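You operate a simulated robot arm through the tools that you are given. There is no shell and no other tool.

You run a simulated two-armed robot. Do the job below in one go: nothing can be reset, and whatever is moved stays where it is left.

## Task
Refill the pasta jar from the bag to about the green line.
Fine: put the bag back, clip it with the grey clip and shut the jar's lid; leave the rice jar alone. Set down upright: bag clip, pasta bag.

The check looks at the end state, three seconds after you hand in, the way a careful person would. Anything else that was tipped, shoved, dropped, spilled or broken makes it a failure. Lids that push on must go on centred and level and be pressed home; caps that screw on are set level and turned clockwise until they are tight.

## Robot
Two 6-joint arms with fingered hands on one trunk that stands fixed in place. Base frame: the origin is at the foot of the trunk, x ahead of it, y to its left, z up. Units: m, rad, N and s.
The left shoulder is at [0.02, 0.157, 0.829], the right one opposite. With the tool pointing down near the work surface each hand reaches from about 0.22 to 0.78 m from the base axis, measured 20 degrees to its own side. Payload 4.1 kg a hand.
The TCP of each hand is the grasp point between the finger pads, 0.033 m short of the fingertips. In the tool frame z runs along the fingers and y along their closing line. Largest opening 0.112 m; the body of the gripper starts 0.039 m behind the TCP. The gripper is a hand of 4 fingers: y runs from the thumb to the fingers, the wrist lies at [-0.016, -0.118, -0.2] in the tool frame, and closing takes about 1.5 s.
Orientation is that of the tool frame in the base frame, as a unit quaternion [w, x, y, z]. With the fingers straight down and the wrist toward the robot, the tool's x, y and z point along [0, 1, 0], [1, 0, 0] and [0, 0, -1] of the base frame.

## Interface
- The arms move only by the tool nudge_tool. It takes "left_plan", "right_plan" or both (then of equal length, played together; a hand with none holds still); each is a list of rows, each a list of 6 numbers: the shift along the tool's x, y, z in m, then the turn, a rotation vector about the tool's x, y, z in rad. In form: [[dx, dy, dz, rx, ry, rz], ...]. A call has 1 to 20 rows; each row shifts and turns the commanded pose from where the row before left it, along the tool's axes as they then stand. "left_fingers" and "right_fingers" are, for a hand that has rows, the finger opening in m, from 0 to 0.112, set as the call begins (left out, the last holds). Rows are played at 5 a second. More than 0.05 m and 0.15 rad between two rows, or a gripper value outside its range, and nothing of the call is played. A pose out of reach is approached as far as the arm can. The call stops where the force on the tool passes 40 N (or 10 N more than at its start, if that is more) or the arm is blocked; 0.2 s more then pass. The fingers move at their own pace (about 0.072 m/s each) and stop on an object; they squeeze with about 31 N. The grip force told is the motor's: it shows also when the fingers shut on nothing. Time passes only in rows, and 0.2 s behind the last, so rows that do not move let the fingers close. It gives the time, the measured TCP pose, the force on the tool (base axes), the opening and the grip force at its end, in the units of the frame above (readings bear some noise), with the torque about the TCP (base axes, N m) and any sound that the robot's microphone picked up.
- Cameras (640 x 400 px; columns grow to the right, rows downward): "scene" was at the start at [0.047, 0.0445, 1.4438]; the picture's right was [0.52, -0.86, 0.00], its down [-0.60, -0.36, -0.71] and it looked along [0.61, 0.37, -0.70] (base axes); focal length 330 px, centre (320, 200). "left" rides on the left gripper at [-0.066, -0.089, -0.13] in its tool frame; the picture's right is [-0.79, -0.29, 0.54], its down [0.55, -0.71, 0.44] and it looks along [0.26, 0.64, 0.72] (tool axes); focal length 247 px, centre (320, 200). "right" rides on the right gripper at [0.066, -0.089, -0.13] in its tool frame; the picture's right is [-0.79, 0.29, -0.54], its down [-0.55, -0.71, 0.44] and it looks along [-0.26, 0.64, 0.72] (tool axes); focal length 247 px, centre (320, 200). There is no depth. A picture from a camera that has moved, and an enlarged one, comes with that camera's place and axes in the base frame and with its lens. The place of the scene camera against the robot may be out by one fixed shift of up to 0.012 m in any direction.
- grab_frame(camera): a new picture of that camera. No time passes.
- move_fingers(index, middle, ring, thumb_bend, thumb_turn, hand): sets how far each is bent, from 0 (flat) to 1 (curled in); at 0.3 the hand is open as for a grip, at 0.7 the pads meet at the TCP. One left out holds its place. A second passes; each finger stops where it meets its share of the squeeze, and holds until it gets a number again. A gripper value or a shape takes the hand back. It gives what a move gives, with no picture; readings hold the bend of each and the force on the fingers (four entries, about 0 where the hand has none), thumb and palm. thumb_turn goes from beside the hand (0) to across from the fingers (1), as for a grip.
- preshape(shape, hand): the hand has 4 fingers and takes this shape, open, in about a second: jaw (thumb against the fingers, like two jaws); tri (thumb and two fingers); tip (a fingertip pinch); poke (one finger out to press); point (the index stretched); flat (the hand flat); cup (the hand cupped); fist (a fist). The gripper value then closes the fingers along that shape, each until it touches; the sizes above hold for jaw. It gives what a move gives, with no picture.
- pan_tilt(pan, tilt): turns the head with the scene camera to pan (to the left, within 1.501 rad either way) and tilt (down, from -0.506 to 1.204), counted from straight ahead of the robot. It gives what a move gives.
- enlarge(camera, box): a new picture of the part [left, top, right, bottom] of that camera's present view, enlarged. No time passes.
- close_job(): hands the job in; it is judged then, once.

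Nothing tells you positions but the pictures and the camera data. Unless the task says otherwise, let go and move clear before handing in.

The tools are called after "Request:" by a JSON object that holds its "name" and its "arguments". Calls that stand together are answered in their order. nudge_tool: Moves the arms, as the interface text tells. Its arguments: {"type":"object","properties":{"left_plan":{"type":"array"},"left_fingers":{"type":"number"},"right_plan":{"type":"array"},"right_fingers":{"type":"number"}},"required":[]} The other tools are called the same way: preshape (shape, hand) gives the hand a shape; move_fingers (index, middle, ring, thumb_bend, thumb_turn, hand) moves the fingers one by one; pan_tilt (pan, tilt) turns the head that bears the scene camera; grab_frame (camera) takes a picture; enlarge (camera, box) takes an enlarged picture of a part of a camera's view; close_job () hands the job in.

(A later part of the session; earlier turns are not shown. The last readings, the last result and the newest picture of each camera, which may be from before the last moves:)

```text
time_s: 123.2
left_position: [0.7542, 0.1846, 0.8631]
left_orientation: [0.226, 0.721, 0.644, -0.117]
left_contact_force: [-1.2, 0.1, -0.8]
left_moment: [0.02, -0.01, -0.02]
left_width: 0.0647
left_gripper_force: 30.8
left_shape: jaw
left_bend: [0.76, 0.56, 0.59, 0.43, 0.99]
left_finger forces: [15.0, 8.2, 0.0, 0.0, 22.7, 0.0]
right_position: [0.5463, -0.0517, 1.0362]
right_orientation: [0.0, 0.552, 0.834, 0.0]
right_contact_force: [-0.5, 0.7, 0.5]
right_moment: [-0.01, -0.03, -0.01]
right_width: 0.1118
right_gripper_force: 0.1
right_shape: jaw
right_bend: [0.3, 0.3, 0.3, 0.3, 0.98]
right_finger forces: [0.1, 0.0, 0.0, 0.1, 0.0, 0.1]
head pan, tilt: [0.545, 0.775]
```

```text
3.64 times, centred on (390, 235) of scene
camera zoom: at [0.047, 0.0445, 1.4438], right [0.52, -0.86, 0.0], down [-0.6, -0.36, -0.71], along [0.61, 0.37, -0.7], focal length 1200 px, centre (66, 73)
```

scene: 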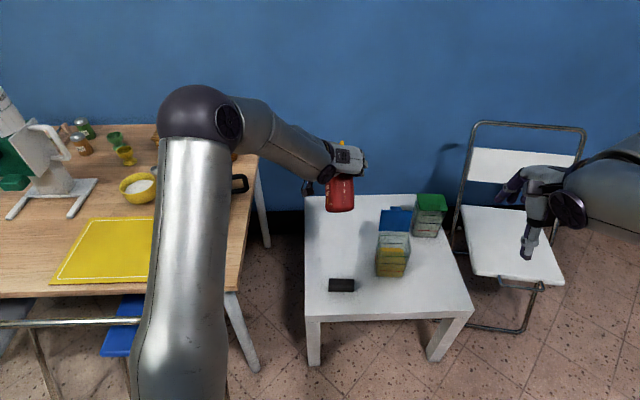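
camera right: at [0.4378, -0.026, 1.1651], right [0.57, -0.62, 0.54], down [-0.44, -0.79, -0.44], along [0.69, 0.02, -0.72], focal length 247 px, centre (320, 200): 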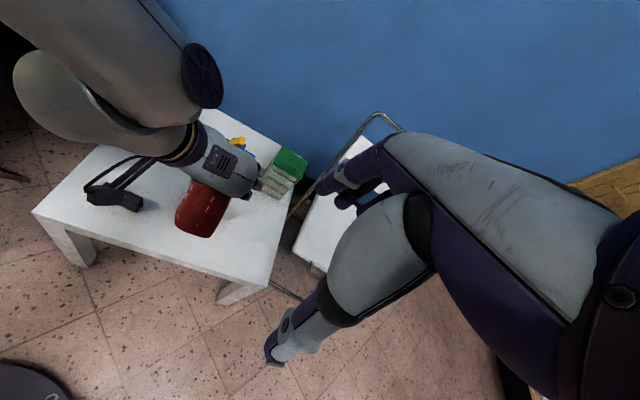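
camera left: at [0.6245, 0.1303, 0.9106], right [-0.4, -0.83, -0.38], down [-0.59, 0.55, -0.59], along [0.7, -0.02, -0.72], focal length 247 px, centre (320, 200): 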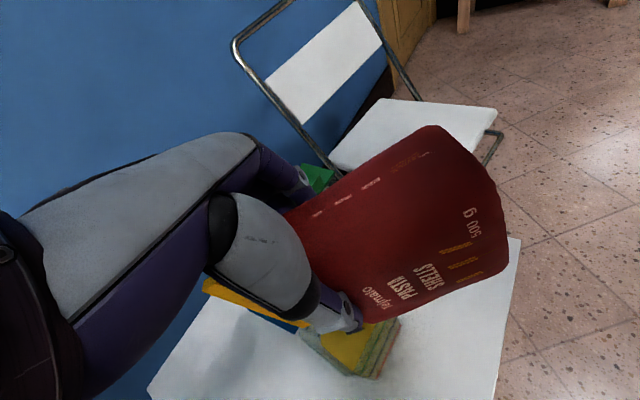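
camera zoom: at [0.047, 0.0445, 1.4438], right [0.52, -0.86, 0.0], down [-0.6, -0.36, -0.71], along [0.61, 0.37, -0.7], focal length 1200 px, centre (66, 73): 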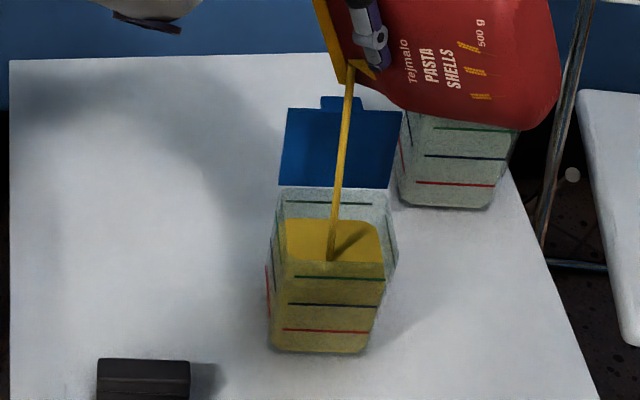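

Request:
{"name": "nudge_tool", "arguments": {"left_plan": [[0.0, 0.002, -0.012, 0, -0.07, 0], [0, 0, 0, 0, 0, 0], [0, 0, 0, 0, 0, 0], [0, 0, 0, 0, 0, 0], [0, 0, 0, 0, 0, 0], [0, 0, 0, 0, 0, 0]]}}

Request:
{"name": "enlarge", "arguments": {"camera": "scene", "box": [350, 180, 430, 290]}}

```text
time_s: 124.6
left_position: [0.7534, 0.1907, 0.8734]
left_orientation: [0.247, 0.717, 0.637, -0.142]
left_contact_force: [0.8, 0.0, -0.7]
left_moment: [0.03, 0.0, 0.01]
left_width: 0.0652
left_gripper_force: 31.0
left_shape: jaw
left_bend: [0.76, 0.56, 0.59, 0.43, 0.99]
left_finger forces: [15.1, 8.2, 0.1, 0.1, 22.7, 0.1]
right_position: [0.5455, -0.052, 1.0355]
right_orientation: [0.0, 0.552, 0.834, 0.0]
right_contact_force: [0.3, 0.1, -0.3]
right_moment: [0.01, 0.02, -0.01]
right_width: 0.1117
right_gripper_force: 0.0
right_shape: jaw
right_bend: [0.3, 0.3, 0.3, 0.3, 0.98]
right_finger forces: [0.0, 0.0, 0.0, 0.1, 0.0, 0.0]
head pan, tilt: [0.545, 0.775]
```

```text
3.64 times, centred on (390, 235) of scene
camera zoom: at [0.047, 0.0445, 1.4438], right [0.52, -0.86, 0.0], down [-0.6, -0.36, -0.71], along [0.61, 0.37, -0.7], focal length 1200 px, centre (66, 73)
```

zoom: 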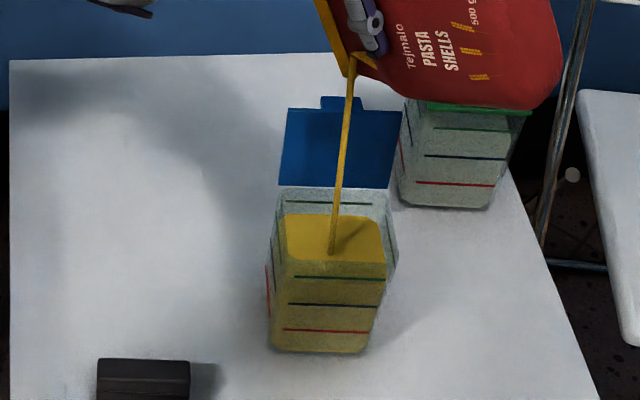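

The level is now more than halfway from the middle line to the green line. One more small tip and hold.

Request:
{"name": "nudge_tool", "arguments": {"left_plan": [[0.0, 0.002, -0.01, 0, -0.06, 0], [0, 0, 0, 0, 0, 0], [0, 0, 0, 0, 0, 0], [0, 0, 0, 0, 0, 0], [0, 0, 0, 0, 0, 0]]}}

Request:
{"name": "enlarge", "arguments": {"camera": "scene", "box": [350, 180, 430, 290]}}

```text
time_s: 125.8
left_position: [0.7549, 0.1945, 0.8838]
left_orientation: [0.267, 0.712, 0.628, -0.164]
left_contact_force: [0.2, 0.4, -0.5]
left_moment: [0.04, -0.01, -0.01]
left_width: 0.0653
left_gripper_force: 31.0
left_shape: jaw
left_bend: [0.76, 0.56, 0.59, 0.43, 0.99]
left_finger forces: [15.1, 8.2, 0.0, 0.0, 22.7, 0.0]
right_position: [0.5444, -0.0511, 1.0354]
right_orientation: [0.002, 0.551, 0.834, 0.001]
right_contact_force: [-0.1, 0.2, -0.2]
right_moment: [-0.03, 0.01, 0.02]
right_width: 0.1119
right_gripper_force: 0.1
right_shape: jaw
right_bend: [0.3, 0.3, 0.3, 0.3, 0.98]
right_finger forces: [0.0, 0.1, 0.1, 0.1, 0.0, 0.0]
head pan, tilt: [0.545, 0.775]
```

```text
3.64 times, centred on (390, 235) of scene
camera zoom: at [0.047, 0.0445, 1.4438], right [0.52, -0.86, 0.0], down [-0.6, -0.36, -0.71], along [0.61, 0.37, -0.7], focal length 1200 px, centre (66, 73)
```

zoom: 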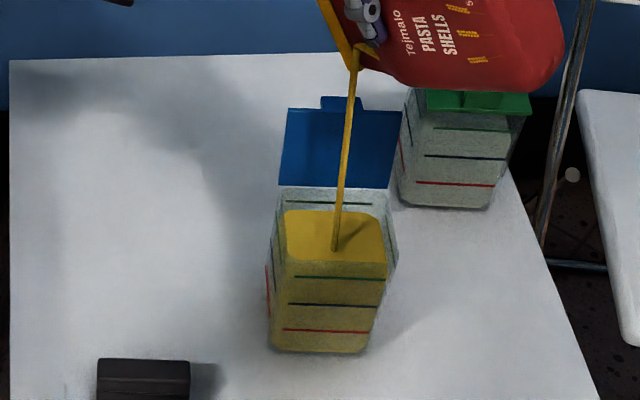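

Very close now. Holding for about 1 s more.

Request:
{"name": "nudge_tool", "arguments": {"left_plan": [[0, 0, 0, 0, 0, 0], [0, 0, 0, 0, 0, 0], [0, 0, 0, 0, 0, 0], [0, 0, 0, 0, 0, 0]]}}

Request:
{"name": "enlarge", "arguments": {"camera": "scene", "box": [370, 215, 420, 275]}}

```text
time_s: 126.8
left_position: [0.7558, 0.1954, 0.8825]
left_orientation: [0.266, 0.712, 0.628, -0.163]
left_contact_force: [0.4, 0.5, -0.1]
left_moment: [0.03, 0.01, 0.02]
left_width: 0.065
left_gripper_force: 31.5
left_shape: jaw
left_bend: [0.76, 0.56, 0.59, 0.43, 0.99]
left_finger forces: [15.1, 8.1, 0.0, 0.0, 22.7, 0.0]
right_position: [0.5458, -0.0513, 1.0366]
right_orientation: [0.0, 0.551, 0.835, 0.0]
right_contact_force: [0.9, 0.5, 0.0]
right_moment: [-0.01, 0.0, -0.01]
right_width: 0.1119
right_gripper_force: 0.1
right_shape: jaw
right_bend: [0.3, 0.3, 0.3, 0.3, 0.98]
right_finger forces: [0.0, 0.1, 0.0, 0.0, 0.1, 0.1]
head pan, tilt: [0.545, 0.775]
```

```text
6.67 times, centred on (395, 245) of scene
camera zoom: at [0.047, 0.0445, 1.4438], right [0.52, -0.86, 0.0], down [-0.6, -0.36, -0.71], along [0.61, 0.37, -0.7], focal length 2199 px, centre (-180, -100)
```

zoom: 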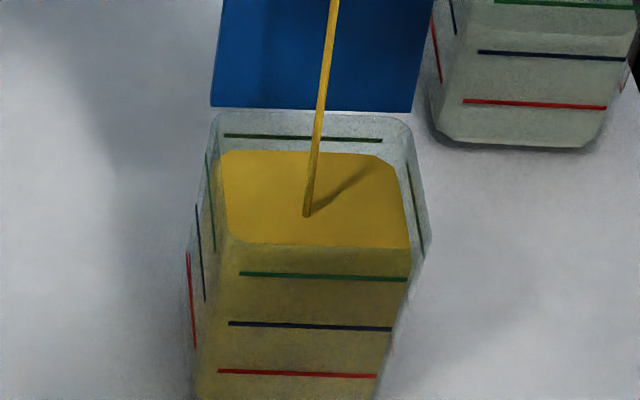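

The level is about 0.3 of a gap below the green line and the flow is thinning; a little more tip.

Request:
{"name": "nudge_tool", "arguments": {"left_plan": [[0.002, 0.001, -0.006, 0, -0.06, 0], [0, 0, 0, 0, 0, 0], [0, 0, 0, 0, 0, 0], [0, 0, 0, 0, 0, 0]]}}

Request:
{"name": "enlarge", "arguments": {"camera": "scene", "box": [370, 215, 420, 275]}}

```text
time_s: 127.8
left_position: [0.7574, 0.1993, 0.8876]
left_orientation: [0.285, 0.707, 0.62, -0.185]
left_contact_force: [-0.1, -0.3, -1.1]
left_moment: [0.04, -0.03, 0.02]
left_width: 0.0652
left_gripper_force: 30.5
left_shape: jaw
left_bend: [0.76, 0.56, 0.59, 0.43, 0.99]
left_finger forces: [15.2, 8.2, 0.1, 0.0, 22.7, 0.0]
right_position: [0.5448, -0.0507, 1.0359]
right_orientation: [0.0, 0.551, 0.834, 0.0]
right_contact_force: [-0.4, -0.4, 0.8]
right_moment: [0.01, 0.0, -0.01]
right_width: 0.1115
right_gripper_force: 0.1
right_shape: jaw
right_bend: [0.3, 0.3, 0.3, 0.3, 0.98]
right_finger forces: [0.0, 0.0, 0.1, 0.0, 0.0, 0.0]
head pan, tilt: [0.545, 0.775]
```

```text
6.67 times, centred on (395, 245) of scene
camera zoom: at [0.047, 0.0445, 1.4438], right [0.52, -0.86, 0.0], down [-0.6, -0.36, -0.71], along [0.61, 0.37, -0.7], focal length 2199 px, centre (-180, -100)
```

zoom: 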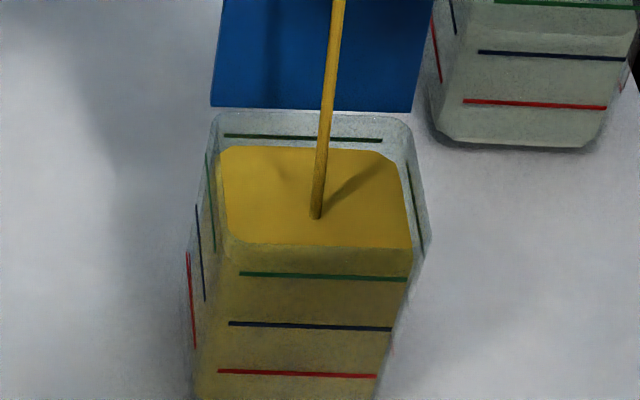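

Request:
{"name": "nudge_tool", "arguments": {"left_plan": [[0, 0, 0, 0, 0, 0], [0, 0, 0, 0, 0, 0], [0, 0, 0, 0, 0, 0]]}}

Request:
{"name": "enlarge", "arguments": {"camera": "scene", "box": [370, 215, 420, 275]}}

```text
time_s: 128.6
left_position: [0.7565, 0.1993, 0.8873]
left_orientation: [0.284, 0.707, 0.621, -0.184]
left_contact_force: [-0.6, 0.0, 0.4]
left_moment: [0.04, -0.01, 0.01]
left_width: 0.065
left_gripper_force: 31.2
left_shape: jaw
left_bend: [0.76, 0.56, 0.59, 0.43, 0.99]
left_finger forces: [15.1, 8.2, 0.0, 0.0, 22.7, 0.1]
right_position: [0.5459, -0.0508, 1.0357]
right_orientation: [0.001, 0.552, 0.834, 0.0]
right_contact_force: [1.3, 0.8, 0.0]
right_moment: [-0.03, 0.01, 0.04]
right_width: 0.1119
right_gripper_force: 0.1
right_shape: jaw
right_bend: [0.3, 0.3, 0.3, 0.3, 0.98]
right_finger forces: [0.1, 0.0, 0.0, 0.0, 0.1, 0.0]
head pan, tilt: [0.545, 0.775]
```

```text
6.67 times, centred on (395, 245) of scene
camera zoom: at [0.047, 0.0445, 1.4438], right [0.52, -0.86, 0.0], down [-0.6, -0.36, -0.71], along [0.61, 0.37, -0.7], focal length 2199 px, centre (-180, -100)
```

zoom: 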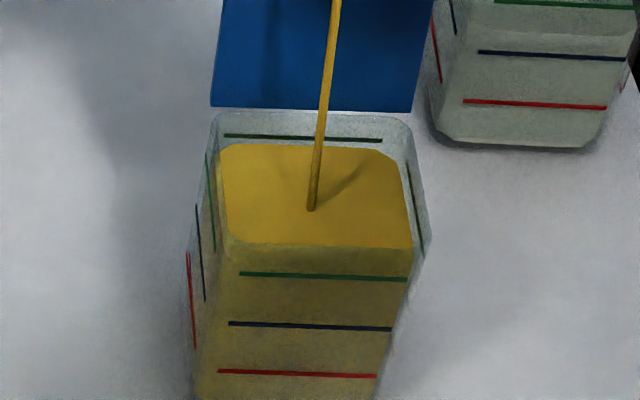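

Request:
{"name": "nudge_tool", "arguments": {"left_plan": [[0.001, 0, -0.003, 0, -0.03, 0], [0, 0, 0, 0, 0, 0], [0, 0, 0, 0, 0, 0], [0, 0, 0, 0, 0, 0]]}}

Request:
{"name": "enlarge", "arguments": {"camera": "scene", "box": [370, 215, 420, 275]}}

```text
time_s: 129.6
left_position: [0.7557, 0.2006, 0.8897]
left_orientation: [0.294, 0.704, 0.616, -0.195]
left_contact_force: [-0.6, -0.8, -0.5]
left_moment: [0.02, -0.01, 0.02]
left_width: 0.0655
left_gripper_force: 31.1
left_shape: jaw
left_bend: [0.76, 0.56, 0.59, 0.43, 0.99]
left_finger forces: [15.2, 8.2, 0.0, 0.0, 22.6, 0.0]
right_position: [0.5443, -0.0513, 1.0358]
right_orientation: [0.0, 0.551, 0.835, 0.0]
right_contact_force: [-0.1, -0.1, 1.1]
right_moment: [-0.01, -0.04, -0.01]
right_width: 0.1114
right_gripper_force: 0.1
right_shape: jaw
right_bend: [0.3, 0.3, 0.3, 0.3, 0.98]
right_finger forces: [0.0, 0.0, 0.0, 0.0, 0.0, 0.1]
head pan, tilt: [0.545, 0.775]
```

```text
6.67 times, centred on (395, 245) of scene
camera zoom: at [0.047, 0.0445, 1.4438], right [0.52, -0.86, 0.0], down [-0.6, -0.36, -0.71], along [0.61, 0.37, -0.7], focal length 2199 px, centre (-180, -100)
```

zoom: 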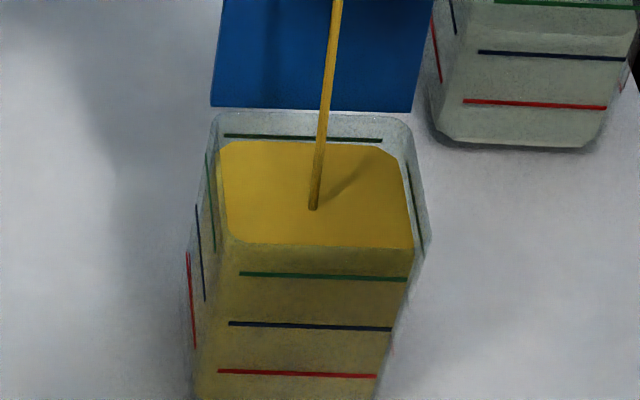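

The level is right at the lower edge of the green line. Tipping back now to stop the flow.

Request:
{"name": "nudge_tool", "arguments": {"left_plan": [[-0.011, 0, 0, 0, 0.14, 0], [-0.011, 0, 0, 0, 0.14, 0], [-0.011, 0, 0, 0, 0.14, 0], [-0.008, 0, 0, 0, 0.1, 0]]}}

Request:
{"name": "enlarge", "arguments": {"camera": "scene", "box": [370, 215, 420, 275]}}

Request:
{"name": "grab_frame", "arguments": {"camera": "scene"}}

```text
time_s: 130.6
left_position: [0.7427, 0.176, 0.8996]
left_orientation: [0.133, 0.732, 0.668, -0.008]
left_contact_force: [-0.6, 0.0, -0.9]
left_moment: [-0.02, -0.05, 0.02]
left_width: 0.0652
left_gripper_force: 30.8
left_shape: jaw
left_bend: [0.76, 0.57, 0.59, 0.43, 0.99]
left_finger forces: [15.2, 8.3, 0.0, 0.1, 22.7, 0.0]
left hand out of reach, approached as far as the arm can: row 4
right_position: [0.5451, -0.0507, 1.0361]
right_orientation: [0.0, 0.552, 0.834, -0.001]
right_contact_force: [-0.2, 0.3, -0.8]
right_moment: [0.0, 0.03, -0.02]
right_width: 0.1119
right_gripper_force: 0.1
right_shape: jaw
right_bend: [0.3, 0.3, 0.3, 0.3, 0.98]
right_finger forces: [0.0, 0.1, 0.1, 0.1, 0.0, 0.1]
head pan, tilt: [0.545, 0.775]
```

```text
6.67 times, centred on (395, 245) of scene
camera zoom: at [0.0472, 0.0444, 1.4438], right [0.52, -0.86, 0.0], down [-0.6, -0.36, -0.71], along [0.61, 0.37, -0.7], focal length 2199 px, centre (-180, -100)
```

zoom: 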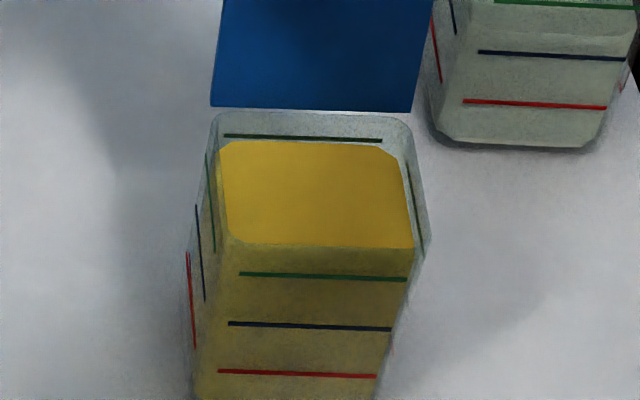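

```text
taken
```

scene: 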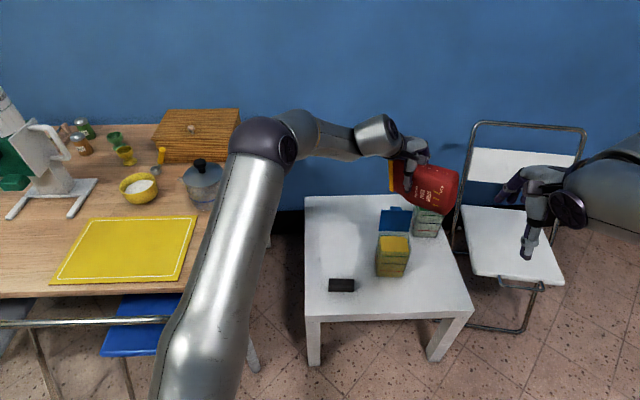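

Flow stopped with the level at the green line, and nothing spilled. Now I'll carry the bag away to the left, towards its place, staying high.

Request:
{"name": "nudge_tool", "arguments": {"left_plan": [[0.0353, -0.0231, -0.0114, 0, 0, 0], [0.0353, -0.0231, -0.0114, 0, 0, 0], [0.0353, -0.0231, -0.0114, 0, 0, 0], [0.0353, -0.0231, -0.0114, 0, 0, 0]]}}

Request:
{"name": "grab_frame", "arguments": {"camera": "scene"}}

Request:
{"name": "enlarge", "arguments": {"camera": "right", "box": [120, 90, 320, 250]}}

```text
time_s: 131.6
left_position: [0.7251, 0.2055, 0.901]
left_orientation: [0.126, 0.731, 0.671, -0.008]
left_contact_force: [-0.1, 0.8, -1.4]
left_moment: [0.05, -0.04, 0.0]
left_width: 0.0651
left_gripper_force: 31.1
left_shape: jaw
left_bend: [0.76, 0.57, 0.59, 0.43, 0.99]
left_finger forces: [15.2, 8.2, 0.0, 0.1, 22.6, 0.0]
left hand out of reach, approached as far as the arm can: row 1, 2, 3, 4
right_position: [0.545, -0.0514, 1.0367]
right_orientation: [0.0, 0.551, 0.834, -0.001]
right_contact_force: [0.5, -0.4, -0.1]
right_moment: [0.02, -0.01, 0.0]
right_width: 0.1117
right_gripper_force: 0.1
right_shape: jaw
right_bend: [0.3, 0.3, 0.3, 0.3, 0.98]
right_finger forces: [0.0, 0.0, 0.1, 0.1, 0.0, 0.0]
head pan, tilt: [0.545, 0.775]
```

```text
taken
```

scene: 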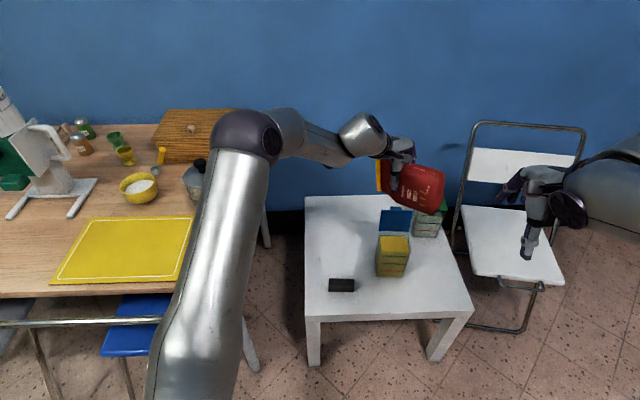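

```text
2.50 times, centred on (220, 170) of right
camera zoom: at [0.4377, -0.0261, 1.1651], right [0.57, -0.62, 0.54], down [-0.44, -0.79, -0.44], along [0.69, 0.02, -0.72], focal length 617 px, centre (570, 275)
```

zoom: 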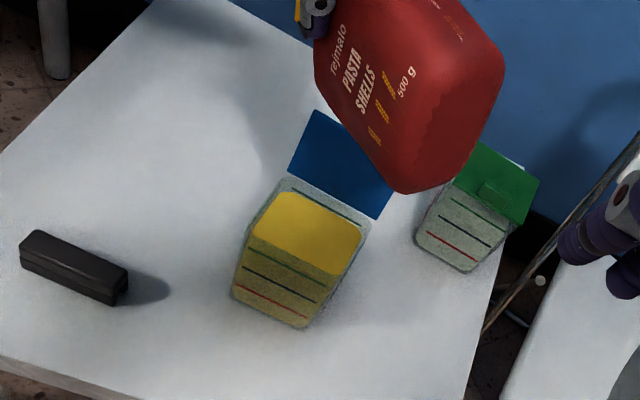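

That heading limits leftward motion; I'll turn the hand further left and level it, which this posture likes.

Request:
{"name": "nudge_tool", "arguments": {"left_plan": [[0, 0, 0, -0.0217, 0.0208, -0.116], [0, 0, 0, -0.0217, 0.0208, -0.116]]}}

Request:
{"name": "nudge_tool", "arguments": {"left_plan": [[0, 0, 0, 0.09, 0.09, -0.05], [0, 0, 0, 0.08, 0.09, -0.05]]}}

Request:
{"name": "grab_frame", "arguments": {"camera": "scene"}}

```text
time_s: 132.2
left_position: [0.7242, 0.2071, 0.9001]
left_orientation: [0.126, 0.645, 0.754, 0.007]
left_contact_force: [0.1, 1.2, 0.4]
left_moment: [-0.02, 0.01, 0.01]
left_width: 0.0649
left_gripper_force: 30.7
left_shape: jaw
left_bend: [0.76, 0.57, 0.59, 0.43, 0.99]
left_finger forces: [15.0, 8.1, 0.0, 0.0, 22.3, 0.0]
left hand out of reach, approached as far as the arm can: row 1
right_position: [0.5451, -0.0504, 1.0364]
right_orientation: [0.0, 0.551, 0.834, -0.001]
right_contact_force: [-0.5, 0.6, -0.2]
right_moment: [-0.03, 0.02, -0.02]
right_width: 0.1116
right_gripper_force: 0.0
right_shape: jaw
right_bend: [0.3, 0.3, 0.3, 0.3, 0.98]
right_finger forces: [0.1, 0.1, 0.0, 0.0, 0.0, 0.1]
head pan, tilt: [0.545, 0.775]
```

```text
time_s: 132.8
left_position: [0.7231, 0.207, 0.9016]
left_orientation: [0.002, 0.612, 0.791, -0.005]
left_contact_force: [-1.3, 0.0, 0.0]
left_moment: [0.01, -0.02, 0.0]
left_width: 0.065
left_gripper_force: 30.9
left_shape: jaw
left_bend: [0.76, 0.57, 0.59, 0.43, 0.99]
left_finger forces: [14.8, 7.9, 0.0, 0.0, 21.9, 0.0]
right_position: [0.545, -0.0515, 1.0355]
right_orientation: [0.0, 0.551, 0.834, 0.0]
right_contact_force: [-0.3, 0.0, 0.8]
right_moment: [-0.02, -0.03, 0.02]
right_width: 0.1117
right_gripper_force: 0.0
right_shape: jaw
right_bend: [0.3, 0.3, 0.3, 0.3, 0.98]
right_finger forces: [0.0, 0.1, 0.0, 0.0, 0.0, 0.0]
head pan, tilt: [0.545, 0.775]
```

```text
taken
```

scene: 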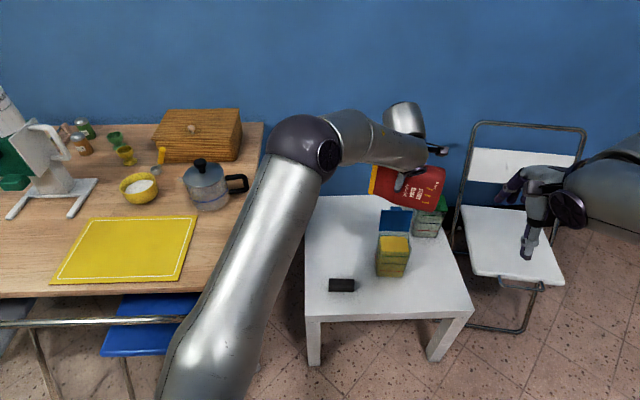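

Level and in a clean posture. Moving left to above the bag's place, turning a bit as I go.

Request:
{"name": "nudge_tool", "arguments": {"left_plan": [[0.038, -0.002, 0.004, 0, 0, -0.065], [0.038, -0.002, 0.004, 0, 0, -0.065], [0.038, 0.0, 0.004, 0, 0, -0.065], [0.036, 0.0, 0.004, 0, 0, -0.065]]}}

Request:
{"name": "grab_frame", "arguments": {"camera": "scene"}}

```text
time_s: 133.8
left_position: [0.6684, 0.3477, 0.8827]
left_orientation: [0.003, 0.504, 0.863, -0.004]
left_contact_force: [0.4, 1.0, -0.3]
left_moment: [0.01, 0.02, -0.04]
left_width: 0.0647
left_gripper_force: 30.8
left_shape: jaw
left_bend: [0.76, 0.57, 0.59, 0.44, 0.99]
left_finger forces: [14.7, 7.9, 0.0, 0.1, 21.8, 0.0]
right_position: [0.546, -0.052, 1.0356]
right_orientation: [0.0, 0.551, 0.834, 0.0]
right_contact_force: [0.1, -0.4, -0.7]
right_moment: [0.03, -0.02, 0.01]
right_width: 0.1117
right_gripper_force: 0.1
right_shape: jaw
right_bend: [0.3, 0.3, 0.3, 0.3, 0.98]
right_finger forces: [0.0, 0.0, 0.0, 0.0, 0.1, 0.1]
head pan, tilt: [0.545, 0.775]
```

```text
taken
```

scene: 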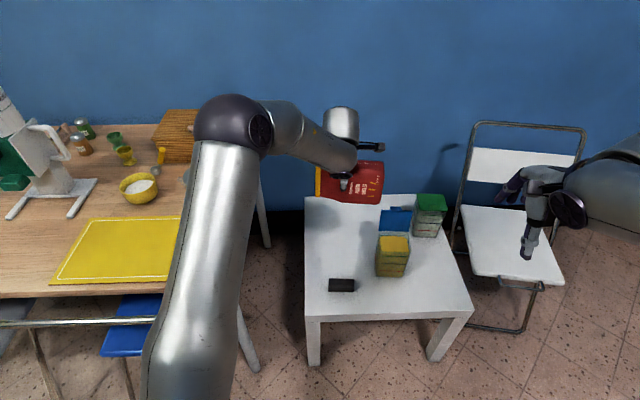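

Now the tested quarter turn (fingers down) to the other wrist posture, as done before.

Request:
{"name": "nudge_tool", "arguments": {"left_plan": [[0, 0, 0, 0, 0, 0.1], [0, 0, 0, 0, 0, 0.1], [0, 0, 0, 0, 0, 0.1], [0, 0, 0, 0, 0, 0.1], [0, 0, 0, 0, 0, 0.1], [0, 0, 0, 0, 0, 0.1], [0, 0, 0, 0, 0, 0.1], [0, 0, 0, 0, 0, 0.1]]}}

Request:
{"name": "nudge_tool", "arguments": {"left_plan": [[0, 0, 0, 0, 0, 0.1], [0, 0, 0, 0, 0, 0.1], [0, 0, 0, 0, 0, 0.1], [0, 0, 0, 0, 0, 0.1], [0, 0, 0, 0, 0, 0.1], [0, 0, 0, 0, 0, 0.1], [0, 0, 0, 0, 0, 0.1]]}}

Request:
{"name": "grab_frame", "arguments": {"camera": "scene"}}

```text
time_s: 135.6
left_position: [0.6682, 0.3458, 0.8837]
left_orientation: [0.005, 0.801, 0.598, -0.004]
left_contact_force: [0.1, -0.2, 0.0]
left_moment: [-0.02, -0.01, 0.04]
left_width: 0.0649
left_gripper_force: 30.8
left_shape: jaw
left_bend: [0.76, 0.57, 0.59, 0.44, 0.99]
left_finger forces: [14.8, 7.9, 0.0, 0.0, 21.8, 0.0]
right_position: [0.5443, -0.0507, 1.0366]
right_orientation: [0.0, 0.552, 0.834, -0.001]
right_contact_force: [-0.4, 0.8, 0.4]
right_moment: [-0.06, 0.04, 0.01]
right_width: 0.1116
right_gripper_force: 0.1
right_shape: jaw
right_bend: [0.3, 0.3, 0.3, 0.3, 0.98]
right_finger forces: [0.0, 0.0, 0.0, 0.1, 0.1, 0.1]
head pan, tilt: [0.545, 0.775]
```

```text
time_s: 137.2
left_position: [0.6689, 0.3478, 0.8844]
left_orientation: [0.005, 0.958, 0.286, -0.002]
left_contact_force: [0.4, 0.1, 0.5]
left_moment: [0.02, -0.03, 0.03]
left_width: 0.0649
left_gripper_force: 30.3
left_shape: jaw
left_bend: [0.76, 0.57, 0.59, 0.44, 0.99]
left_finger forces: [14.7, 7.9, 0.0, 0.1, 21.8, 0.0]
right_position: [0.5445, -0.0503, 1.0356]
right_orientation: [0.0, 0.551, 0.834, 0.0]
right_contact_force: [-0.4, 0.0, -0.1]
right_moment: [-0.01, -0.06, 0.01]
right_width: 0.1119
right_gripper_force: 0.1
right_shape: jaw
right_bend: [0.3, 0.3, 0.3, 0.3, 0.98]
right_finger forces: [0.1, 0.0, 0.0, 0.0, 0.0, 0.0]
head pan, tilt: [0.545, 0.775]
```

```text
taken
```

scene: 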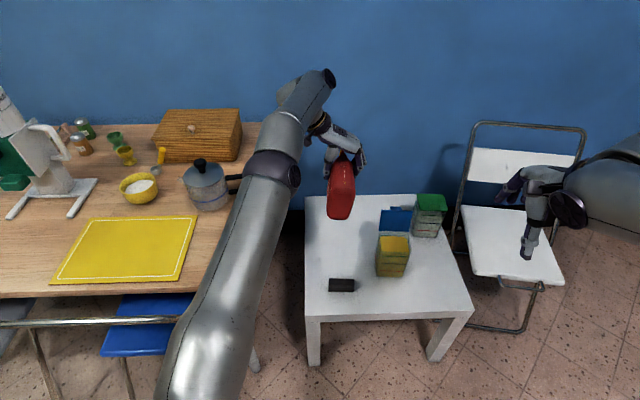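

Smooth. Now I'll bring the bag upright by swinging the fingers forward.

Request:
{"name": "nudge_tool", "arguments": {"left_plan": [[0, 0, 0, 0, 0.131, 0], [0, 0, 0, 0, 0.131, 0], [0, 0, 0, 0, 0.131, 0], [0, 0, 0, 0, 0.131, 0], [0, 0, 0, 0, 0.131, 0], [0, 0, 0, 0, 0.131, 0], [0, 0, 0, 0, 0.131, 0], [0, 0, 0, 0, 0.131, 0], [0, 0, 0, 0, 0.131, 0], [0, 0, 0, 0, 0.131, 0], [0, 0, 0, 0, 0.131, 0], [0, 0, 0, 0, 0.131, 0]]}}

Request:
{"name": "grab_frame", "arguments": {"camera": "scene"}}

Request:
{"name": "grab_frame", "arguments": {"camera": "left"}}

```text
time_s: 139.8
left_position: [0.8716, 0.415, 1.0214]
left_orientation: [-0.2, 0.678, 0.206, 0.676]
left_contact_force: [-0.7, 0.3, 0.2]
left_moment: [-0.06, 0.05, -0.06]
left_width: 0.0649
left_gripper_force: 31.0
left_shape: jaw
left_bend: [0.76, 0.57, 0.59, 0.44, 0.99]
left_finger forces: [14.8, 7.8, 0.0, 0.1, 21.6, 0.1]
left hand out of reach, approached as far as the arm can: row 7, 8, 9, 10, 11, 12
right_position: [0.5445, -0.0499, 1.0355]
right_orientation: [0.0, 0.551, 0.835, 0.0]
right_contact_force: [-0.8, 0.7, 0.4]
right_moment: [0.01, -0.04, 0.02]
right_width: 0.1119
right_gripper_force: 0.0
right_shape: jaw
right_bend: [0.3, 0.3, 0.3, 0.3, 0.98]
right_finger forces: [0.0, 0.0, 0.1, 0.0, 0.1, 0.1]
head pan, tilt: [0.545, 0.775]
```

```text
taken
```

scene: 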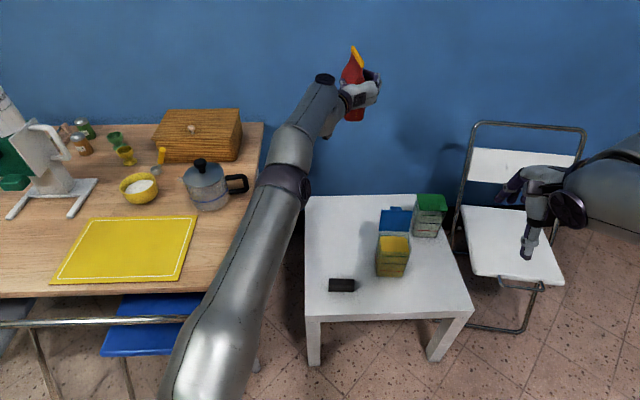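

```text
taken
camera left: at [0.7144, 0.4173, 0.9544], right [0.29, 0.53, -0.8], down [-0.03, 0.84, 0.55], along [0.96, -0.14, 0.26], focal length 247 px, centre (320, 200)
```

left: 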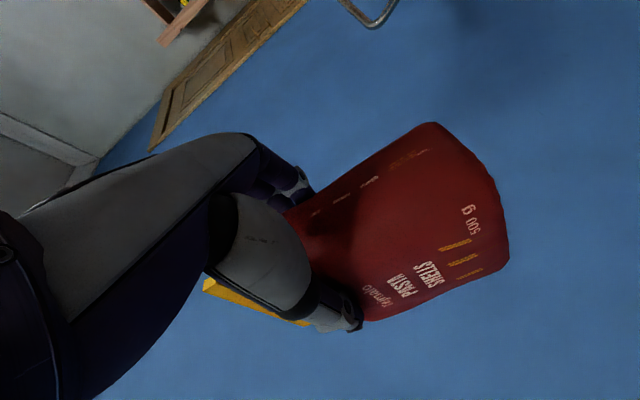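

The arm overextended into a stretched pose (the bag is still upright and held, nothing touched). I'll draw it back towards the robot slowly.

Request:
{"name": "nudge_tool", "arguments": {"left_plan": [[0, 0, -0.04, 0, 0, 0], [0, 0, -0.04, 0, 0, 0], [0, 0, -0.04, 0, 0, 0]]}}

Request:
{"name": "grab_frame", "arguments": {"camera": "scene"}}

```text
time_s: 140.6
left_position: [0.8743, 0.383, 1.0474]
left_orientation: [-0.2, 0.679, 0.206, 0.676]
left_contact_force: [0.1, 0.1, -0.8]
left_moment: [-0.02, -0.03, -0.04]
left_width: 0.0647
left_gripper_force: 30.4
left_shape: jaw
left_bend: [0.76, 0.57, 0.59, 0.44, 0.99]
left_finger forces: [14.8, 7.8, 0.0, 0.0, 21.6, 0.0]
left hand out of reach, approached as far as the arm can: row 1, 2, 3
right_position: [0.5442, -0.0509, 1.0364]
right_orientation: [0.0, 0.551, 0.834, 0.001]
right_contact_force: [-0.1, 0.3, -1.0]
right_moment: [-0.04, 0.02, -0.02]
right_width: 0.1119
right_gripper_force: 0.1
right_shape: jaw
right_bend: [0.3, 0.3, 0.3, 0.3, 0.98]
right_finger forces: [0.0, 0.0, 0.0, 0.1, 0.0, 0.0]
head pan, tilt: [0.545, 0.775]
```

```text
taken
```

scene: 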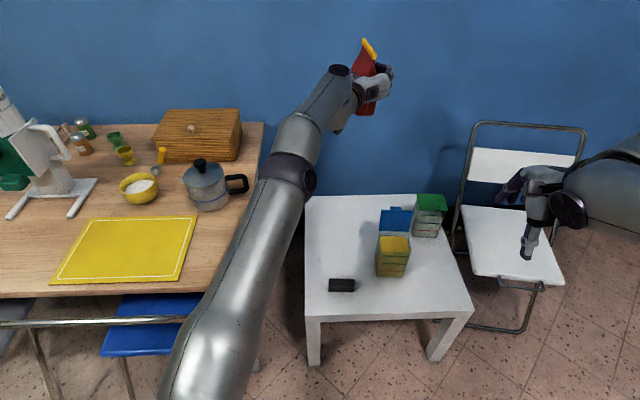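

I'll reverse: tip back a bit to leave this stretched branch, return to the earlier spot, and bring the bag upright from the location where that worked before ((0.60, 0.31, 0.82)).

Request:
{"name": "nudge_tool", "arguments": {"left_plan": [[0, 0, 0, 0, -0.131, 0], [0, 0, 0, 0, -0.131, 0], [0, 0, 0, 0, -0.131, 0], [0, 0, 0, 0, -0.131, 0], [0, 0, 0, 0, -0.131, 0]]}}

Request:
{"name": "grab_frame", "arguments": {"camera": "scene"}}

```text
time_s: 141.8
left_position: [0.8137, 0.3792, 1.0303]
left_orientation: [-0.123, 0.86, 0.26, 0.422]
left_contact_force: [-1.3, -0.2, -0.3]
left_moment: [-0.01, 0.04, 0.02]
left_width: 0.0647
left_gripper_force: 31.0
left_shape: jaw
left_bend: [0.76, 0.57, 0.59, 0.44, 0.99]
left_finger forces: [14.8, 8.0, 0.0, 0.0, 21.6, 0.1]
left hand out of reach, approached as far as the arm can: row 2, 3, 4, 5
right_position: [0.5448, -0.0514, 1.0362]
right_orientation: [0.001, 0.551, 0.834, 0.0]
right_contact_force: [0.1, -0.3, 0.3]
right_moment: [0.0, -0.02, 0.04]
right_width: 0.1118
right_gripper_force: 0.0
right_shape: jaw
right_bend: [0.3, 0.3, 0.3, 0.3, 0.98]
right_finger forces: [0.0, 0.1, 0.0, 0.0, 0.0, 0.1]
head pan, tilt: [0.545, 0.775]
```

```text
taken
```

scene: 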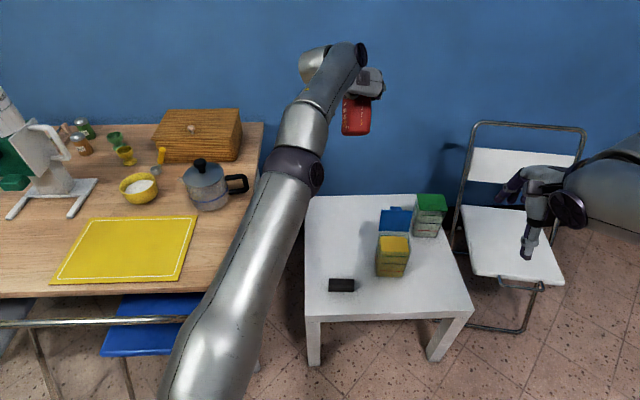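

Request:
{"name": "nudge_tool", "arguments": {"left_plan": [[-0.02, -0.005, -0.002, 0, -0.131, 0], [-0.02, -0.005, -0.006, 0, -0.131, 0], [-0.02, -0.005, -0.006, 0, -0.05, 0]]}}

Request:
{"name": "grab_frame", "arguments": {"camera": "scene"}}

```text
time_s: 142.6
left_position: [0.7648, 0.3652, 0.9993]
left_orientation: [-0.081, 0.916, 0.276, 0.281]
left_contact_force: [-0.6, 0.2, -0.9]
left_moment: [0.02, -0.02, 0.03]
left_width: 0.0649
left_gripper_force: 30.4
left_shape: jaw
left_bend: [0.76, 0.57, 0.59, 0.44, 0.99]
left_finger forces: [14.9, 8.1, 0.0, 0.0, 21.5, 0.1]
left hand out of reach, approached as far as the arm can: row 1, 2, 3
right_position: [0.5456, -0.0509, 1.0373]
right_orientation: [0.0, 0.551, 0.834, 0.0]
right_contact_force: [0.3, 0.6, 0.2]
right_moment: [0.0, 0.01, 0.02]
right_width: 0.1116
right_gripper_force: 0.0
right_shape: jaw
right_bend: [0.3, 0.3, 0.3, 0.3, 0.98]
right_finger forces: [0.0, 0.0, 0.1, 0.0, 0.1, 0.0]
head pan, tilt: [0.545, 0.775]
```

```text
taken
```

scene: 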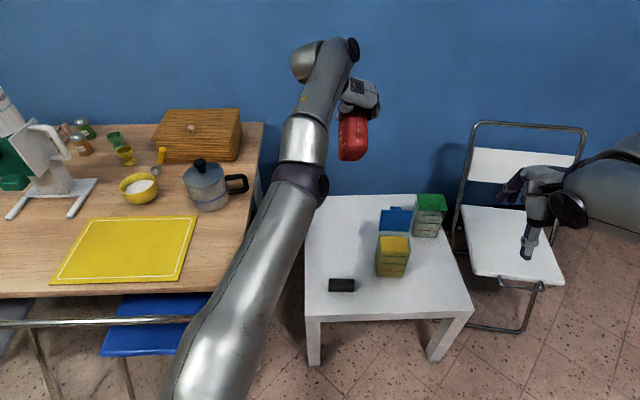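

Request:
{"name": "nudge_tool", "arguments": {"left_plan": [[-0.035, -0.008, 0.007, 0, -0.08, 0], [-0.035, -0.008, 0.01, 0, -0.08, 0], [-0.035, -0.008, 0.013, 0, -0.08, 0], [-0.03, -0.008, 0.02, 0, -0.08, 0], [-0.02, -0.008, 0.03, 0, -0.08, 0]]}}

Request:
{"name": "grab_frame", "arguments": {"camera": "scene"}}

```text
time_s: 143.8
left_position: [0.7129, 0.3578, 0.8737]
left_orientation: [-0.025, 0.953, 0.287, 0.095]
left_contact_force: [0.7, -0.6, 0.5]
left_moment: [0.01, -0.05, -0.01]
left_width: 0.0649
left_gripper_force: 31.0
left_shape: jaw
left_bend: [0.76, 0.57, 0.59, 0.44, 0.99]
left_finger forces: [14.8, 8.1, 0.1, 0.0, 21.5, 0.0]
left hand out of reach, approached as far as the arm can: row 1, 2, 3, 4
right_position: [0.5443, -0.052, 1.0362]
right_orientation: [0.0, 0.551, 0.834, 0.0]
right_contact_force: [-0.1, 0.1, -0.3]
right_moment: [-0.03, 0.02, -0.01]
right_width: 0.1117
right_gripper_force: 0.0
right_shape: jaw
right_bend: [0.3, 0.3, 0.3, 0.3, 0.98]
right_finger forces: [0.0, 0.1, 0.0, 0.1, 0.1, 0.1]
head pan, tilt: [0.545, 0.775]
```

```text
taken
```

scene: 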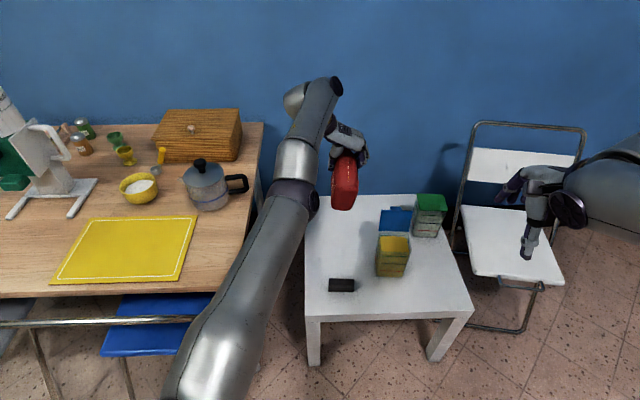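

Request:
{"name": "nudge_tool", "arguments": {"left_plan": [[-0.032, -0.0054, 0.008, 0, -0.048, 0], [-0.032, -0.0054, 0.01, 0, -0.048, 0], [-0.03, -0.0054, 0.012, 0, -0.048, 0], [-0.03, -0.0054, 0.014, 0, -0.048, 0]]}}

Request:
{"name": "grab_frame", "arguments": {"camera": "scene"}}

```text
time_s: 144.8
left_position: [0.6772, 0.3536, 0.8339]
left_orientation: [0.003, 0.958, 0.288, 0.003]
left_contact_force: [-0.4, -0.3, -0.9]
left_moment: [0.02, 0.0, 0.03]
left_width: 0.0649
left_gripper_force: 31.3
left_shape: jaw
left_bend: [0.76, 0.57, 0.59, 0.44, 0.99]
left_finger forces: [14.9, 7.9, 0.0, 0.0, 21.6, 0.0]
left hand out of reach, approached as far as the arm can: row 1, 2, 3, 4
right_position: [0.5464, -0.0513, 1.0362]
right_orientation: [0.001, 0.551, 0.834, 0.0]
right_contact_force: [-0.2, 0.0, -0.8]
right_moment: [0.03, 0.04, 0.01]
right_width: 0.1114
right_gripper_force: 0.1
right_shape: jaw
right_bend: [0.3, 0.3, 0.3, 0.3, 0.98]
right_finger forces: [0.0, 0.1, 0.1, 0.1, 0.0, 0.0]
head pan, tilt: [0.545, 0.775]
```

```text
taken
```

scene: 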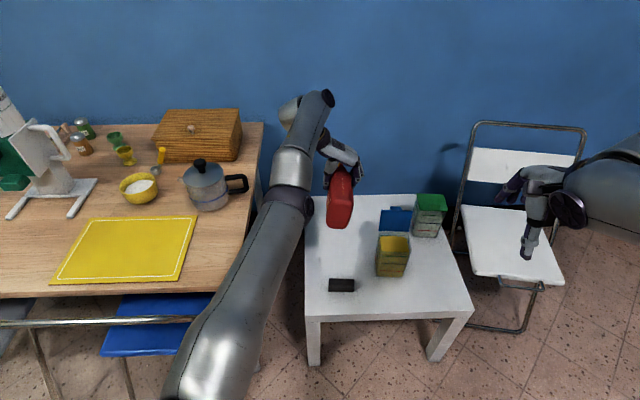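

This is a different wrist branch again. I'll reverse the turn to get back to the good posture at this height, then do the crossing lower (z≈0.79), as in the earlier successful case.

Request:
{"name": "nudge_tool", "arguments": {"left_plan": [[0, 0, -0.025, 0, 0, 0], [0, 0, -0.025, 0, 0, 0]]}}

Request:
{"name": "nudge_tool", "arguments": {"left_plan": [[0, 0, 0, 0, 0, -0.1], [0, 0, 0, 0, 0, -0.1], [0, 0, 0, 0, 0, -0.1], [0, 0, 0, 0, 0, -0.1], [0, 0, 0, 0, 0, -0.1], [0, 0, 0, 0, 0, -0.1], [0, 0, 0, 0, 0, -0.1], [0, 0, 0, 0, 0, -0.1], [0, 0, 0, 0, 0, -0.1], [0, 0, 0, 0, 0, -0.1], [0, 0, 0, 0, 0, -0.1], [0, 0, 0, 0, 0, -0.1], [0, 0, 0, 0, 0, -0.1], [0, 0, 0, 0, 0, -0.1], [0, 0, 0, 0, 0, -0.1]]}}

Request:
{"name": "grab_frame", "arguments": {"camera": "scene"}}

```text
time_s: 145.4
left_position: [0.6722, 0.3552, 0.884]
left_orientation: [0.003, 0.958, 0.287, 0.003]
left_contact_force: [-0.7, 0.2, -0.7]
left_moment: [0.02, -0.04, 0.0]
left_width: 0.0649
left_gripper_force: 30.6
left_shape: jaw
left_bend: [0.76, 0.57, 0.59, 0.44, 0.99]
left_finger forces: [15.0, 8.1, 0.0, 0.0, 21.6, 0.0]
left hand out of reach, approached as far as the arm can: row 2
right_position: [0.5458, -0.0505, 1.0358]
right_orientation: [0.0, 0.551, 0.834, 0.0]
right_contact_force: [-0.4, -0.8, 0.1]
right_moment: [0.02, 0.01, 0.0]
right_width: 0.1117
right_gripper_force: 0.2
right_shape: jaw
right_bend: [0.3, 0.3, 0.3, 0.3, 0.98]
right_finger forces: [0.0, 0.1, 0.0, 0.1, 0.0, 0.0]
head pan, tilt: [0.545, 0.775]
```

```text
time_s: 148.6
left_position: [0.7661, 0.3893, 0.8988]
left_orientation: [0.005, 0.503, 0.864, 0.0]
left_contact_force: [0.2, -0.1, 0.0]
left_moment: [0.01, -0.03, -0.05]
left_width: 0.0647
left_gripper_force: 31.0
left_shape: jaw
left_bend: [0.76, 0.57, 0.59, 0.44, 0.99]
left_finger forces: [14.9, 7.8, 0.0, 0.0, 21.6, 0.0]
left hand out of reach, approached as far as the arm can: row 1, 2, 3, 4, 5, 6, 7, 8, 9, 10, 11, 12
right_position: [0.5443, -0.0526, 1.0363]
right_orientation: [0.0, 0.551, 0.835, -0.001]
right_contact_force: [0.7, 1.2, -0.5]
right_moment: [-0.01, -0.01, -0.01]
right_width: 0.1119
right_gripper_force: 0.0
right_shape: jaw
right_bend: [0.3, 0.3, 0.3, 0.3, 0.98]
right_finger forces: [0.0, 0.0, 0.1, 0.0, 0.1, 0.0]
head pan, tilt: [0.545, 0.775]
```

```text
taken
```

scene: 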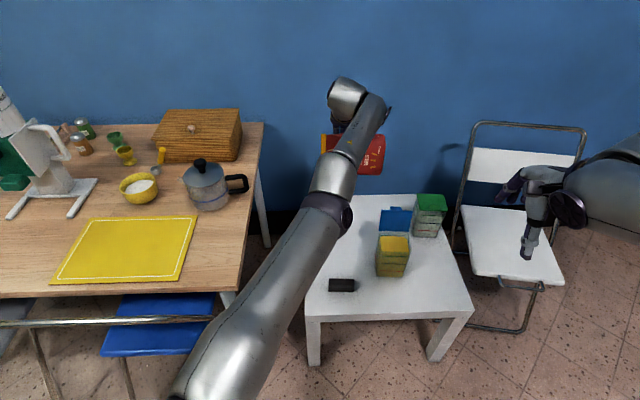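

The arm's elbow has folded the wrong way (elbow-down), which limits pulling back. Rolling the hand so the forearm has to swing down should bring the elbow back up; in this roll the bag's spout side turns upward, so nothing can pour. I'll try in small steps.

Request:
{"name": "nudge_tool", "arguments": {"left_plan": [[0, 0, 0, 0.13, 0, 0], [0, 0, 0, 0.13, 0, 0], [0, 0, 0, 0.13, 0, 0]]}}

Request:
{"name": "grab_frame", "arguments": {"camera": "scene"}}

```text
time_s: 149.4
left_position: [0.7031, 0.3619, 0.8837]
left_orientation: [-0.077, 0.499, 0.852, -0.138]
left_contact_force: [-0.6, -0.6, -0.4]
left_moment: [0.0, 0.02, -0.04]
left_width: 0.0649
left_gripper_force: 31.1
left_shape: jaw
left_bend: [0.76, 0.57, 0.59, 0.44, 0.99]
left_finger forces: [14.9, 8.0, 0.0, 0.1, 21.5, 0.0]
left hand out of reach, approached as far as the arm can: row 1, 2, 3
right_position: [0.5448, -0.0506, 1.0355]
right_orientation: [0.0, 0.551, 0.834, 0.0]
right_contact_force: [0.5, 0.2, 0.4]
right_moment: [-0.02, 0.0, -0.02]
right_width: 0.1121
right_gripper_force: 0.1
right_shape: jaw
right_bend: [0.3, 0.3, 0.3, 0.3, 0.98]
right_finger forces: [0.1, 0.0, 0.0, 0.0, 0.0, 0.0]
head pan, tilt: [0.545, 0.775]
```

```text
taken
```

scene: 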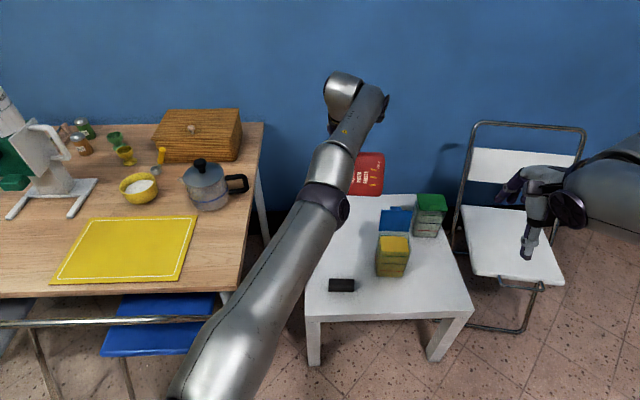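

It's moving the right way. Continuing a few more steps.

Request:
{"name": "nudge_tool", "arguments": {"left_plan": [[0, 0, 0, 0.13, 0, 0], [0, 0, 0, 0.13, 0, 0], [0, 0, 0, 0.13, 0, 0]]}}

Request:
{"name": "grab_frame", "arguments": {"camera": "scene"}}

```text
time_s: 150.2
left_position: [0.6186, 0.3371, 0.8735]
left_orientation: [-0.173, 0.474, 0.808, -0.304]
left_contact_force: [-0.2, -0.6, -0.8]
left_moment: [0.05, -0.04, 0.0]
left_width: 0.0648
left_gripper_force: 30.9
left_shape: jaw
left_bend: [0.76, 0.57, 0.59, 0.44, 0.99]
left_finger forces: [14.9, 7.9, 0.0, 0.0, 21.5, 0.0]
left hand out of reach, approached as far as the arm can: row 1, 2, 3
right_position: [0.5448, -0.0515, 1.0355]
right_orientation: [0.0, 0.551, 0.834, 0.0]
right_contact_force: [0.1, -0.3, -1.1]
right_moment: [-0.02, -0.01, 0.01]
right_width: 0.1115
right_gripper_force: 0.1
right_shape: jaw
right_bend: [0.3, 0.3, 0.3, 0.3, 0.98]
right_finger forces: [0.1, 0.0, 0.1, 0.0, 0.0, 0.0]
head pan, tilt: [0.545, 0.775]
```

```text
taken
```

scene: 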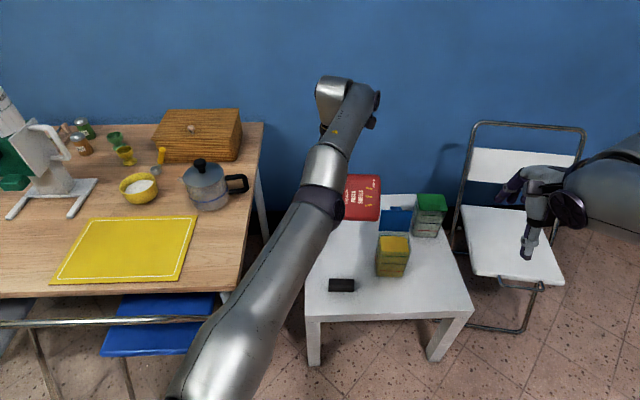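

The wrist stayed in place while the hand swung under, so the arm is simply at full stretch there. I'll try moving the hand down and back with this orientation to unbend it the right way.

Request:
{"name": "nudge_tool", "arguments": {"left_plan": [[0, -0.03, 0.005, 0, 0, 0], [0, -0.03, 0.005, 0, 0, 0]]}}

Request:
{"name": "grab_frame", "arguments": {"camera": "scene"}}

```text
time_s: 150.8
left_position: [0.6227, 0.3333, 0.8899]
left_orientation: [-0.174, 0.474, 0.81, -0.299]
left_contact_force: [0.0, 0.8, -0.1]
left_moment: [0.03, 0.0, 0.0]
left_width: 0.065
left_gripper_force: 30.6
left_shape: jaw
left_bend: [0.76, 0.57, 0.59, 0.44, 0.99]
left_finger forces: [15.1, 8.1, 0.1, 0.1, 21.6, 0.0]
left hand out of reach, approached as far as the arm can: row 1, 2
right_position: [0.5436, -0.0515, 1.036]
right_orientation: [0.0, 0.552, 0.834, 0.0]
right_contact_force: [0.5, 0.2, 0.6]
right_moment: [0.0, 0.03, 0.04]
right_width: 0.112
right_gripper_force: 0.1
right_shape: jaw
right_bend: [0.3, 0.3, 0.3, 0.3, 0.98]
right_finger forces: [0.0, 0.1, 0.1, 0.0, 0.1, 0.0]
head pan, tilt: [0.545, 0.775]
```

```text
taken
```

scene: 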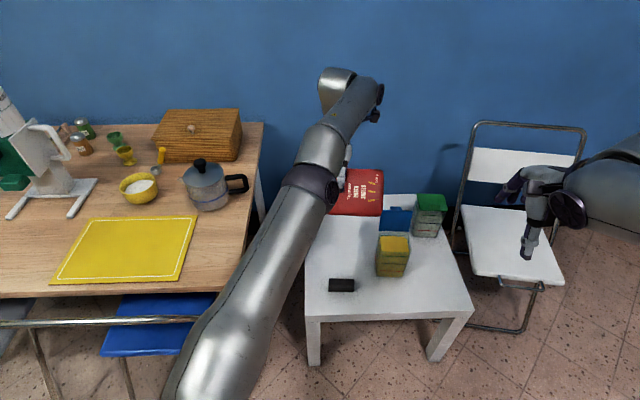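

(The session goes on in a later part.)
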